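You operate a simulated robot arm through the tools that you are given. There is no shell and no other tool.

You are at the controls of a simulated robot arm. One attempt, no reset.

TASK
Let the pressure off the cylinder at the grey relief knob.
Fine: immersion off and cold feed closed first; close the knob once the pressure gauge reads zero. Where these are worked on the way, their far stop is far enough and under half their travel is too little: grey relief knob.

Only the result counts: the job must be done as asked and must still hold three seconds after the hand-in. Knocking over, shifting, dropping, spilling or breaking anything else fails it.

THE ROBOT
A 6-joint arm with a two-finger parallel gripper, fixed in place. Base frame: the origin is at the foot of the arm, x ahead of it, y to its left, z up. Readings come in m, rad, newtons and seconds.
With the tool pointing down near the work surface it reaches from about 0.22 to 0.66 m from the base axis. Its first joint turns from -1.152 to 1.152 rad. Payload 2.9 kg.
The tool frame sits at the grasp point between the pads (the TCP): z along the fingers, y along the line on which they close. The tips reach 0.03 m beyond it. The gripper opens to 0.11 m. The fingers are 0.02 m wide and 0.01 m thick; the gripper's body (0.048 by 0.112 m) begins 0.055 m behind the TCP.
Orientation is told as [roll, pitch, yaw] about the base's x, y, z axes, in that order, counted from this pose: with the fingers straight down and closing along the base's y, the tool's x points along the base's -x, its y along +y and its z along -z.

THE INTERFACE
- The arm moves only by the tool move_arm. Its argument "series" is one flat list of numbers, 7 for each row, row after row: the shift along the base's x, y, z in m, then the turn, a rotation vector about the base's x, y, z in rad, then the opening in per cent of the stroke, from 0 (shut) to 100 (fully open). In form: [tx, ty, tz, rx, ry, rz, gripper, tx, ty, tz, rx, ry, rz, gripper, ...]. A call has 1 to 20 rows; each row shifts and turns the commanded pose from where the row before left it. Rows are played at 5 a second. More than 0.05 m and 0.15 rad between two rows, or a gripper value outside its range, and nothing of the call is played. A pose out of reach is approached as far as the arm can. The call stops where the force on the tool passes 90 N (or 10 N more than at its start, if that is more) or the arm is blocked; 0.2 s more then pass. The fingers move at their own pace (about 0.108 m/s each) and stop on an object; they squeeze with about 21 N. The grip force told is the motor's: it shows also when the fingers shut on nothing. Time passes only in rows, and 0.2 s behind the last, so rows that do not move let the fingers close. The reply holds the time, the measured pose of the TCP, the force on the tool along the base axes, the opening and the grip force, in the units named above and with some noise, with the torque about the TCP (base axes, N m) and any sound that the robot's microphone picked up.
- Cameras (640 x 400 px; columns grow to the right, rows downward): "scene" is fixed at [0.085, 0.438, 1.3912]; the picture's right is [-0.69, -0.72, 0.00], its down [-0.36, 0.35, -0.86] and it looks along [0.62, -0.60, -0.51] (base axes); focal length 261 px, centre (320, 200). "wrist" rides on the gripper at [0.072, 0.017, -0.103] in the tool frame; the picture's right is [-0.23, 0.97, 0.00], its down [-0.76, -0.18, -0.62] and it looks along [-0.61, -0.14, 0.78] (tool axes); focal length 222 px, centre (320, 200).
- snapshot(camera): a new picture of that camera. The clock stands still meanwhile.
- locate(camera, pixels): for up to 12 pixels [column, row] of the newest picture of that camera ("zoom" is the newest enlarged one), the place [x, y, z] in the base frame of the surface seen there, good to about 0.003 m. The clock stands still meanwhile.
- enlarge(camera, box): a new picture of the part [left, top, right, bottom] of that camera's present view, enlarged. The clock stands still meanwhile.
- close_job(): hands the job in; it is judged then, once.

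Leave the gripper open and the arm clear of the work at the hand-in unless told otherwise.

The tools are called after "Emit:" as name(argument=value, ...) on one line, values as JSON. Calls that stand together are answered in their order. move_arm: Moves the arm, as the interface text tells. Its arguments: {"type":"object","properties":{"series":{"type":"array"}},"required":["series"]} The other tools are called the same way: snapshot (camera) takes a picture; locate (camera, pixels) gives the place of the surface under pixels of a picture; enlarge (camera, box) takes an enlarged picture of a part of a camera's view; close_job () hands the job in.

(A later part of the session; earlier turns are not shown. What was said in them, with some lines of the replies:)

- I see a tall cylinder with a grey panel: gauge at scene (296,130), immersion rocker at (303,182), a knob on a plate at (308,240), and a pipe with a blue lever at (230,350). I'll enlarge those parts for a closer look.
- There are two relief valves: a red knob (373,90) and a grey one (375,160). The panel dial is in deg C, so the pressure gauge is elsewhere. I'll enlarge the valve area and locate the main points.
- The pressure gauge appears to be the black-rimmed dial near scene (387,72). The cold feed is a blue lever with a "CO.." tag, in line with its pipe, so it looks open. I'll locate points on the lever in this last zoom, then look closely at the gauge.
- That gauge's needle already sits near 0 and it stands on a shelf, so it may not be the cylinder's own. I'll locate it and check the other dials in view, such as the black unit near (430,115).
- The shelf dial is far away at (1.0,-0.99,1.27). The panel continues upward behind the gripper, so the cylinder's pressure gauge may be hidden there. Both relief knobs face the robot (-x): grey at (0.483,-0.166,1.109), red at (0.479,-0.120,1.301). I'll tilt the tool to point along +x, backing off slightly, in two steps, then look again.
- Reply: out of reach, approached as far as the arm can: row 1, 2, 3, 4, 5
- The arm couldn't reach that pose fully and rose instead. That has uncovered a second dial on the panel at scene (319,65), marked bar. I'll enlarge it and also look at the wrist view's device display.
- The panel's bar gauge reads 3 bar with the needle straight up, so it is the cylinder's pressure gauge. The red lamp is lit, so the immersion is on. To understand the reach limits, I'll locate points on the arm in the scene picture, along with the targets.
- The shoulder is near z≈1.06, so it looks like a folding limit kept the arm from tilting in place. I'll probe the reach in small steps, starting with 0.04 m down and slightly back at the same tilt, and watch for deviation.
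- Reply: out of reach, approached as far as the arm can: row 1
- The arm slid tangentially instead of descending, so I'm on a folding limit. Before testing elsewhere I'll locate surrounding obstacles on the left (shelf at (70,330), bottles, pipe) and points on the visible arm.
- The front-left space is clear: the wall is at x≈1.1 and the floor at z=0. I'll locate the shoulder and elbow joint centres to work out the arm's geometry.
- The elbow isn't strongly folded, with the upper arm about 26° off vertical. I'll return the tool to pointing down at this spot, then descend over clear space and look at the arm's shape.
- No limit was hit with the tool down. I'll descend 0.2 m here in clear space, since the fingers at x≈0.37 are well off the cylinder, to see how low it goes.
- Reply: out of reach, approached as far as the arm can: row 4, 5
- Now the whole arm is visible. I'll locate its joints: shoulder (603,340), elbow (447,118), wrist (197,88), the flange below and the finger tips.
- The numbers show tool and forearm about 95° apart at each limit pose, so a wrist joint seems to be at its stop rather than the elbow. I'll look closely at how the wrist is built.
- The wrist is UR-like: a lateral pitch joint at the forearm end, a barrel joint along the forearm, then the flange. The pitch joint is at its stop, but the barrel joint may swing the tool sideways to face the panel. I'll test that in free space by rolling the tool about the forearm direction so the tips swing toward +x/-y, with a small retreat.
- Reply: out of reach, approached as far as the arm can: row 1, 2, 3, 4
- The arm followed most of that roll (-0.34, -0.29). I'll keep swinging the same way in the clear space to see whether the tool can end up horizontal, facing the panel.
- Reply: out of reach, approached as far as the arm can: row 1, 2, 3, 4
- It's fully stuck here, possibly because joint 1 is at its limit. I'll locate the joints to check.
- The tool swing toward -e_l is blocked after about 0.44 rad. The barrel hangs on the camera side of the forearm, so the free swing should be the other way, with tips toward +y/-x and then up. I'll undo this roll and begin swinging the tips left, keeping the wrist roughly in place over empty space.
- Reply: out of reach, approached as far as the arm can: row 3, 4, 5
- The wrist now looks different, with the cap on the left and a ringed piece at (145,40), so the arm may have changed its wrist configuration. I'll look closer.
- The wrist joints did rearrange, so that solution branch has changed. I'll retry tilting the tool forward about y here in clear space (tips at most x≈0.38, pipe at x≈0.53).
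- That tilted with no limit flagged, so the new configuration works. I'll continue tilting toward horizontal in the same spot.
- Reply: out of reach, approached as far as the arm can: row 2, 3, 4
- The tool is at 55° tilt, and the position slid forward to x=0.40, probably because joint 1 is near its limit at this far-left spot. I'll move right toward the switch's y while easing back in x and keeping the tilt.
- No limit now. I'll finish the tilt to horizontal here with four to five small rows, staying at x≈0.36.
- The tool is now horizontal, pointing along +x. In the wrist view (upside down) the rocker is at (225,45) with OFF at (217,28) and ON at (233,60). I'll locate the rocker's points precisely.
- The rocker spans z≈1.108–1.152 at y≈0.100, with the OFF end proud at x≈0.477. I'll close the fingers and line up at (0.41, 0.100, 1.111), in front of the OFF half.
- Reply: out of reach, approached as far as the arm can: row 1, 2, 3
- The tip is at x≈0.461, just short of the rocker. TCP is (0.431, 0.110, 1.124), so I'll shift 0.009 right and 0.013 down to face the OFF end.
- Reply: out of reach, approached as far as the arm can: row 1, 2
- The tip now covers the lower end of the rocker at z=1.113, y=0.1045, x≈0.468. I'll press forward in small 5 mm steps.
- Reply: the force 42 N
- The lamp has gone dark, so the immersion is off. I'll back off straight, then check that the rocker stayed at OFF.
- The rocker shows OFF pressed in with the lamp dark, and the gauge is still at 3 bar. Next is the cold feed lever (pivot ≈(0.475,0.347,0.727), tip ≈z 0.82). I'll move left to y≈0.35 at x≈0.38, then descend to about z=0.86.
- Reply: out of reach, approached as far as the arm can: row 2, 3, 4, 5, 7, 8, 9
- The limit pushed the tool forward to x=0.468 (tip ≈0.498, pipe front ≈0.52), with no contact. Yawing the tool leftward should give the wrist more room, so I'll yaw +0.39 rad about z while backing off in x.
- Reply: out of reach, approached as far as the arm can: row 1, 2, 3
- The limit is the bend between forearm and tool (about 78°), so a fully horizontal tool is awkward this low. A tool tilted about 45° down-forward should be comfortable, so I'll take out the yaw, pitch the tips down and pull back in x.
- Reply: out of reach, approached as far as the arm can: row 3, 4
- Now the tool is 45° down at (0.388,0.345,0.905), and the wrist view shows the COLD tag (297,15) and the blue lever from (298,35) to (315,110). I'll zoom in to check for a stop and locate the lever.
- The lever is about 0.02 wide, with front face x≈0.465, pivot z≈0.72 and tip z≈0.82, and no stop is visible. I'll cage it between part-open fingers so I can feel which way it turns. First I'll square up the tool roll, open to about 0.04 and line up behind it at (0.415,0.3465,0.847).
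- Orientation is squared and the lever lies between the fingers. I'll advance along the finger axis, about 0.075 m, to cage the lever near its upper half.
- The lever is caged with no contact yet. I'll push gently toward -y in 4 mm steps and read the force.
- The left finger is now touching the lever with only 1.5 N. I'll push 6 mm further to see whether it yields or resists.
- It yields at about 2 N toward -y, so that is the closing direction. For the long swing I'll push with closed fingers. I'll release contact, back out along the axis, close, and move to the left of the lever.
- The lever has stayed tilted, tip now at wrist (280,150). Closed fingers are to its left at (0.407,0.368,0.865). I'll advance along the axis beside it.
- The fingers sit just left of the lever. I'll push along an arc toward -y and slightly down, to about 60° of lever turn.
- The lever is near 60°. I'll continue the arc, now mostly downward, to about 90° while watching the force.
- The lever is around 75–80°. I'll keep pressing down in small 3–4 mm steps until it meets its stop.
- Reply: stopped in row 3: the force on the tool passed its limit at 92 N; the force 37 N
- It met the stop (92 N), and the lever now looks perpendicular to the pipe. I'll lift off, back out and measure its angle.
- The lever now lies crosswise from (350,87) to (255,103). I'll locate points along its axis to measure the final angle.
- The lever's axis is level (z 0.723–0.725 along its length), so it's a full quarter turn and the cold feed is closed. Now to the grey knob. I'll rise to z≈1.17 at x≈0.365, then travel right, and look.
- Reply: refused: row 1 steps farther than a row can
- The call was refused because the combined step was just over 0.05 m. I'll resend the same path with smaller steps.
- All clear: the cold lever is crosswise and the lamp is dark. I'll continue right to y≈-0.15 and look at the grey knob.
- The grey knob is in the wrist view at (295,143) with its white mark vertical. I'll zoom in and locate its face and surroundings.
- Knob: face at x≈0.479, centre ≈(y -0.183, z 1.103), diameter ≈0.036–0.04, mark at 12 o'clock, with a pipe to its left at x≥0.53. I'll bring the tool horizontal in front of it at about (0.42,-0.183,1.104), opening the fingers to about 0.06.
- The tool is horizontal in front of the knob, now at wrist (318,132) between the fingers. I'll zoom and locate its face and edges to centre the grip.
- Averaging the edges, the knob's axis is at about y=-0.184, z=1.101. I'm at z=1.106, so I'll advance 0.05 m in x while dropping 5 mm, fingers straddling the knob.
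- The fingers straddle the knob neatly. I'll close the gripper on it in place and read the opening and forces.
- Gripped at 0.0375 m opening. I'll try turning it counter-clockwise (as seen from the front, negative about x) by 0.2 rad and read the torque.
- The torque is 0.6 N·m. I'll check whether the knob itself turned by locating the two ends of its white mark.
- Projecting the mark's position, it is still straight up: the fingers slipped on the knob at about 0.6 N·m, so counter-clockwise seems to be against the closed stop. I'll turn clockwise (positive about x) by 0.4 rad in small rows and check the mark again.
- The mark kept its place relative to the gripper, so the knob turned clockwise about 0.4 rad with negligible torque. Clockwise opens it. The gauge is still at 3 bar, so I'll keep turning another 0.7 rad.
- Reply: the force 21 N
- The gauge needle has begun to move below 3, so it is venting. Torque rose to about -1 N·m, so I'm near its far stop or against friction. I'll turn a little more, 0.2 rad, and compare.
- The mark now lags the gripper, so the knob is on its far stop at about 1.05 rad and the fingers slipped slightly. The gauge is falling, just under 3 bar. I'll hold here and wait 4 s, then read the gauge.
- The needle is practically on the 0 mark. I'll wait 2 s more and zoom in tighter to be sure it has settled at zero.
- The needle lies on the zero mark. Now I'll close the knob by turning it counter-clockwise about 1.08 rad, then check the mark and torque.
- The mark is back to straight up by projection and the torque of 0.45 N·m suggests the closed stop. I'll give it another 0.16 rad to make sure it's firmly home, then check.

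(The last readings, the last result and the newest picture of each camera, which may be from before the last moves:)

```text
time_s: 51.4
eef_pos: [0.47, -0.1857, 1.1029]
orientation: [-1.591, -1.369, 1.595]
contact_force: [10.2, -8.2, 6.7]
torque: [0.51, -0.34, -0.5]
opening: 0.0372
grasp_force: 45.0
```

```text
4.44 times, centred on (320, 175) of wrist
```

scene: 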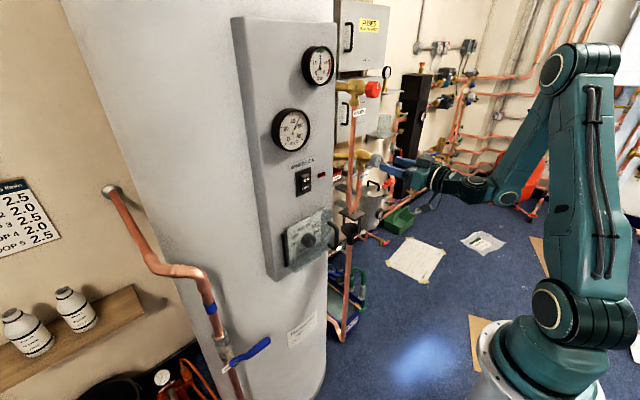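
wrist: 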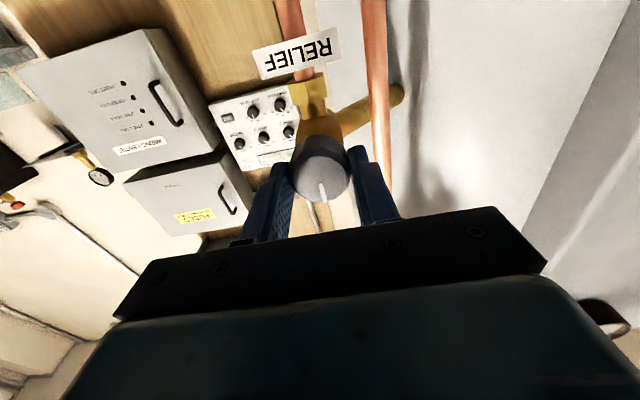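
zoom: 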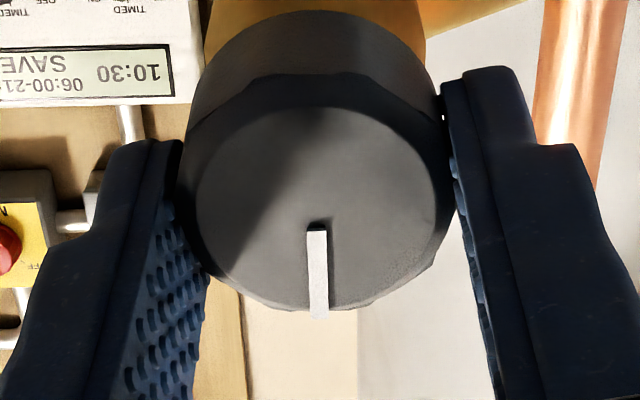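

The fingers slipped while the mark stayed upright, so the knob is on its closed stop. I'll open the fingers in place and draw straight back.

Emit:
move_arm(series=[0, 0, 0, 0, 0, 0, 55, 0, 0, 0, 0, 0, 0, 55, 0, 0, 0, 0, 0, 0, 55, -0.0125, 0, 0.001, 0, 0, 0, 55, -0.0125, 0, 0.001, 0, 0, 0, 55, -0.0125, 0, 0.001, 0, 0, 0, 55, -0.0125, 0, 0.001, 0, 0, 0, 55])

Emit:
snapshot(camera="wrist")

Emit:
enlarge(camera="scene", box=[350, 130, 410, 190])

Emit:
enlarge(camera="scene", box=[303, 48, 336, 84])

```text
time_s: 53.0
eef_pos: [0.4201, -0.1842, 1.106]
orientation: [-1.552, -1.369, 1.558]
contact_force: [0.9, -0.5, 0.7]
torque: [0.0, 0.0, 0.0]
opening: 0.0606
grasp_force: 0.0
```

```text
taken
```

wrist: 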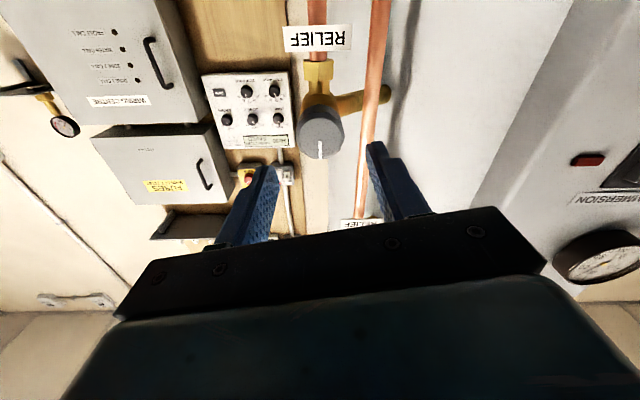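

```text
6.67 times, centred on (380, 160) of scene
```

zoom: 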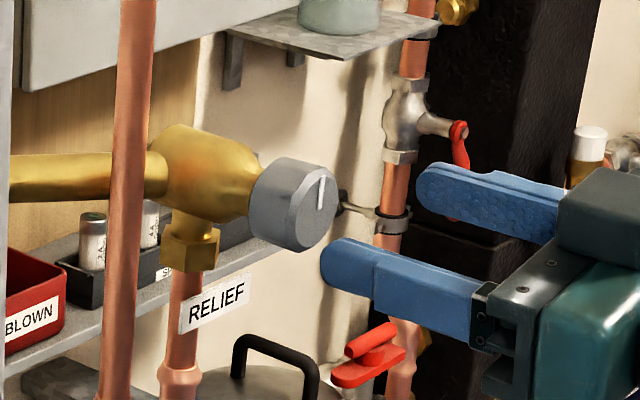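

```text
11.11 times, centred on (320, 66) of scene
```

zoom: 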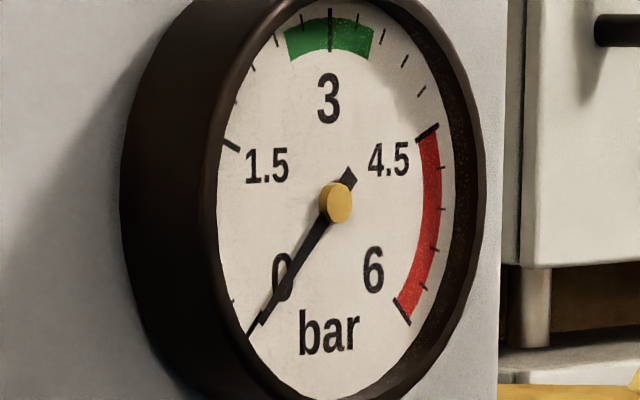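

The gauge stays at 0, the knob's mark is upright as at the start, and nothing else has moved. I'll retreat, taking out the roll and tilting the tool down while moving back and up, away from the valves, and open fully.

Emit:
move_arm(series=[-0.01, 0.004, 0.012, 0.04, 0.12, 0, 55, -0.01, 0.004, 0.012, 0.04, 0.12, 0, 55, -0.01, 0.004, 0.012, 0.04, 0.12, 0, 55, -0.01, 0.004, 0.012, 0.04, 0.12, 0, 55, -0.01, 0.004, 0.012, 0.04, 0.12, 0, 100, -0.01, 0.004, 0.012, 0, 0.12, 0, 100, 0, 0, 0, 0, 0, 0, 100])

Emit:
snapshot(camera="scene")

Emit:
snapshot(camera="wrist")

```text
time_s: 54.6
eef_pos: [0.3602, -0.1594, 1.1771]
orientation: [0.047, -0.853, 0.018]
contact_force: [0.0, 0.2, 0.2]
torque: [0.03, 0.02, 0.02]
opening: 0.1101
grasp_force: 0.0
```

```text
taken
```

scene: 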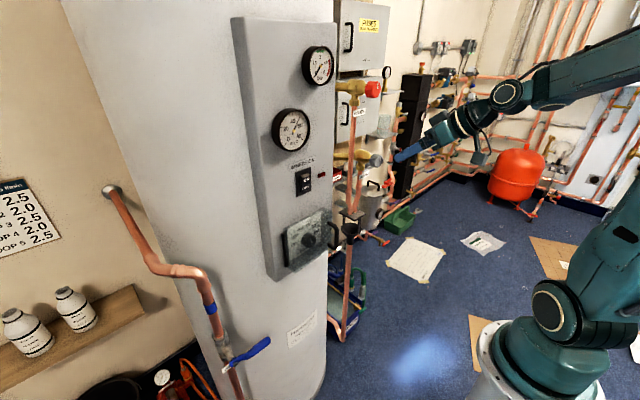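

```text
taken
```

wrist: 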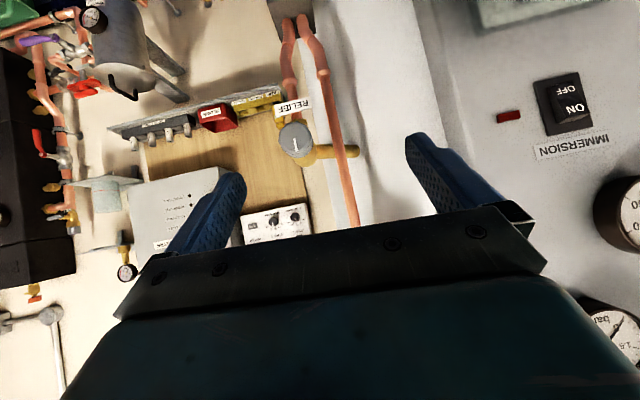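

The arm is clear with the gripper fully open. Final check before handing in: zoom on the gauge and switch, the knob, and the cold lever.

Emit:
enlarge(camera="scene", box=[270, 40, 400, 210])

Emit:
enlarge(camera="wrist", box=[260, 90, 350, 180])

Emit:
enlarge(camera="scene", box=[180, 290, 300, 400])

Emit:
enlarge(camera="scene", box=[303, 48, 336, 84])

```text
2.35 times, centred on (335, 125) of scene
```

zoom: 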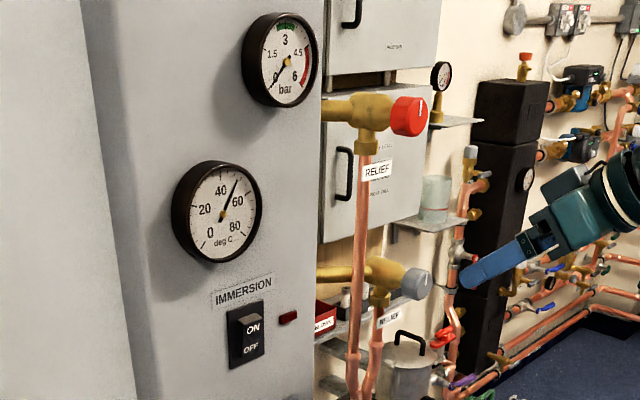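

```text
4.44 times, centred on (305, 135) of wrist
```

zoom: 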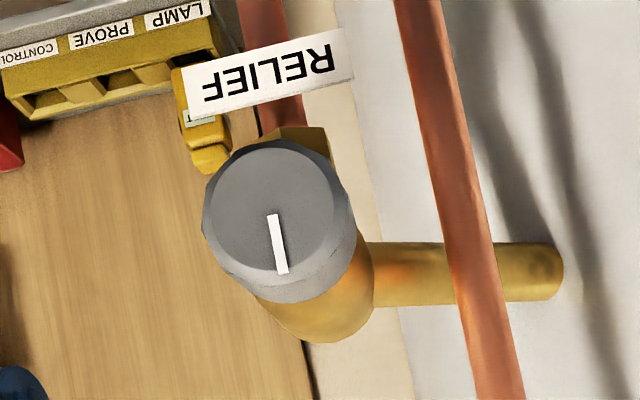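

```text
3.64 times, centred on (240, 345) of scene
```

zoom: 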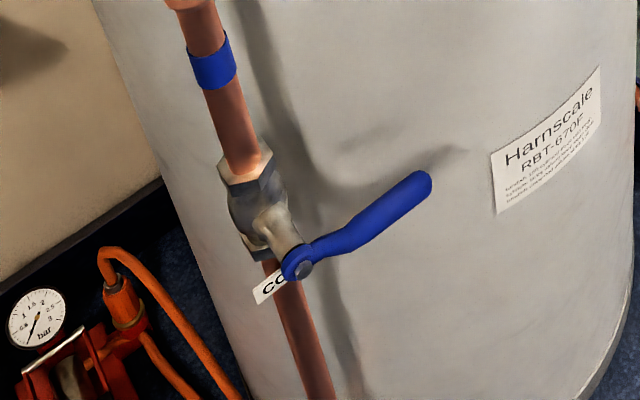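

```text
11.11 times, centred on (320, 66) of scene
```

zoom: 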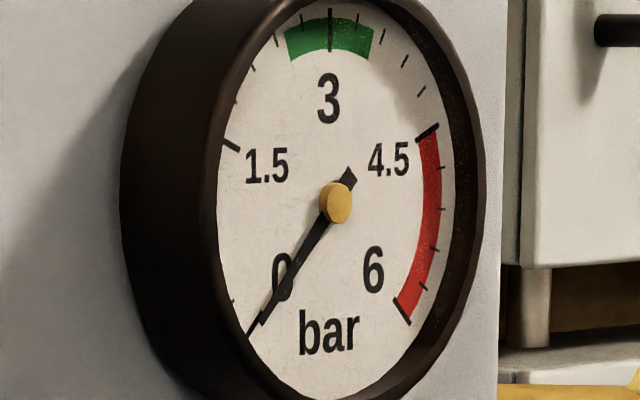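

All is as required: gauge at 0, rocker OFF and lamp dark, COLD lever crosswise, and knob mark upright (within about 1° by projection). I'll move the arm a little farther away, up and back in clear space, before handing in.

Emit:
move_arm(series=[-0.005, 0.01, 0.035, 0, 0.08, 0, 100, -0.005, 0.01, 0.035, 0, 0.08, 0, 100, -0.005, 0.01, 0.035, 0, 0.08, 0, 100, 0, 0, 0, 0, 0, 0, 100])

Emit:
snapshot(camera="scene")

```text
time_s: 55.6
eef_pos: [0.3465, -0.128, 1.2838]
orientation: [0.055, -0.614, 0.015]
contact_force: [0.1, -0.2, 0.9]
torque: [0.0, 0.01, -0.02]
opening: 0.11
grasp_force: 0.1
```

```text
taken
```

scene: 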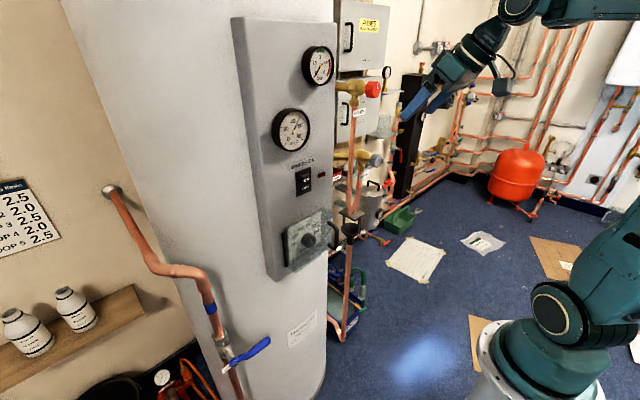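

The arm is clear with the gripper open at 0.11 m. The pressure gauge reads zero, the immersion is off, the cold feed is closed and the grey relief knob is closed again. I'm handing the job in.

Emit:
close_job()

```text
The job is handed in.
```

The cylinder is depressurised and the job is handed in. The tool confirmed the hand-in but gave no verdict.

1. **Immersion:** I switched it off at the rocker first, and its lamp went dark.
2. **Cold feed:** I turned the blue lever a full quarter turn to its stop, so it now lies across the pipe.
3. **Grey relief knob:** I turned it clockwise about 1.05 rad to its far stop. The cylinder's pressure gauge fell from 3 bar to 0 in about 4 seconds. I then closed the knob back to its stop, and the gauge still read 0 at the last check.

While turning the knob, the fingers slipped slightly at each stop, and the knob showed no sign of damage. The last pictures show nothing else moved or disturbed. The arm is clear of the work with the gripper open.
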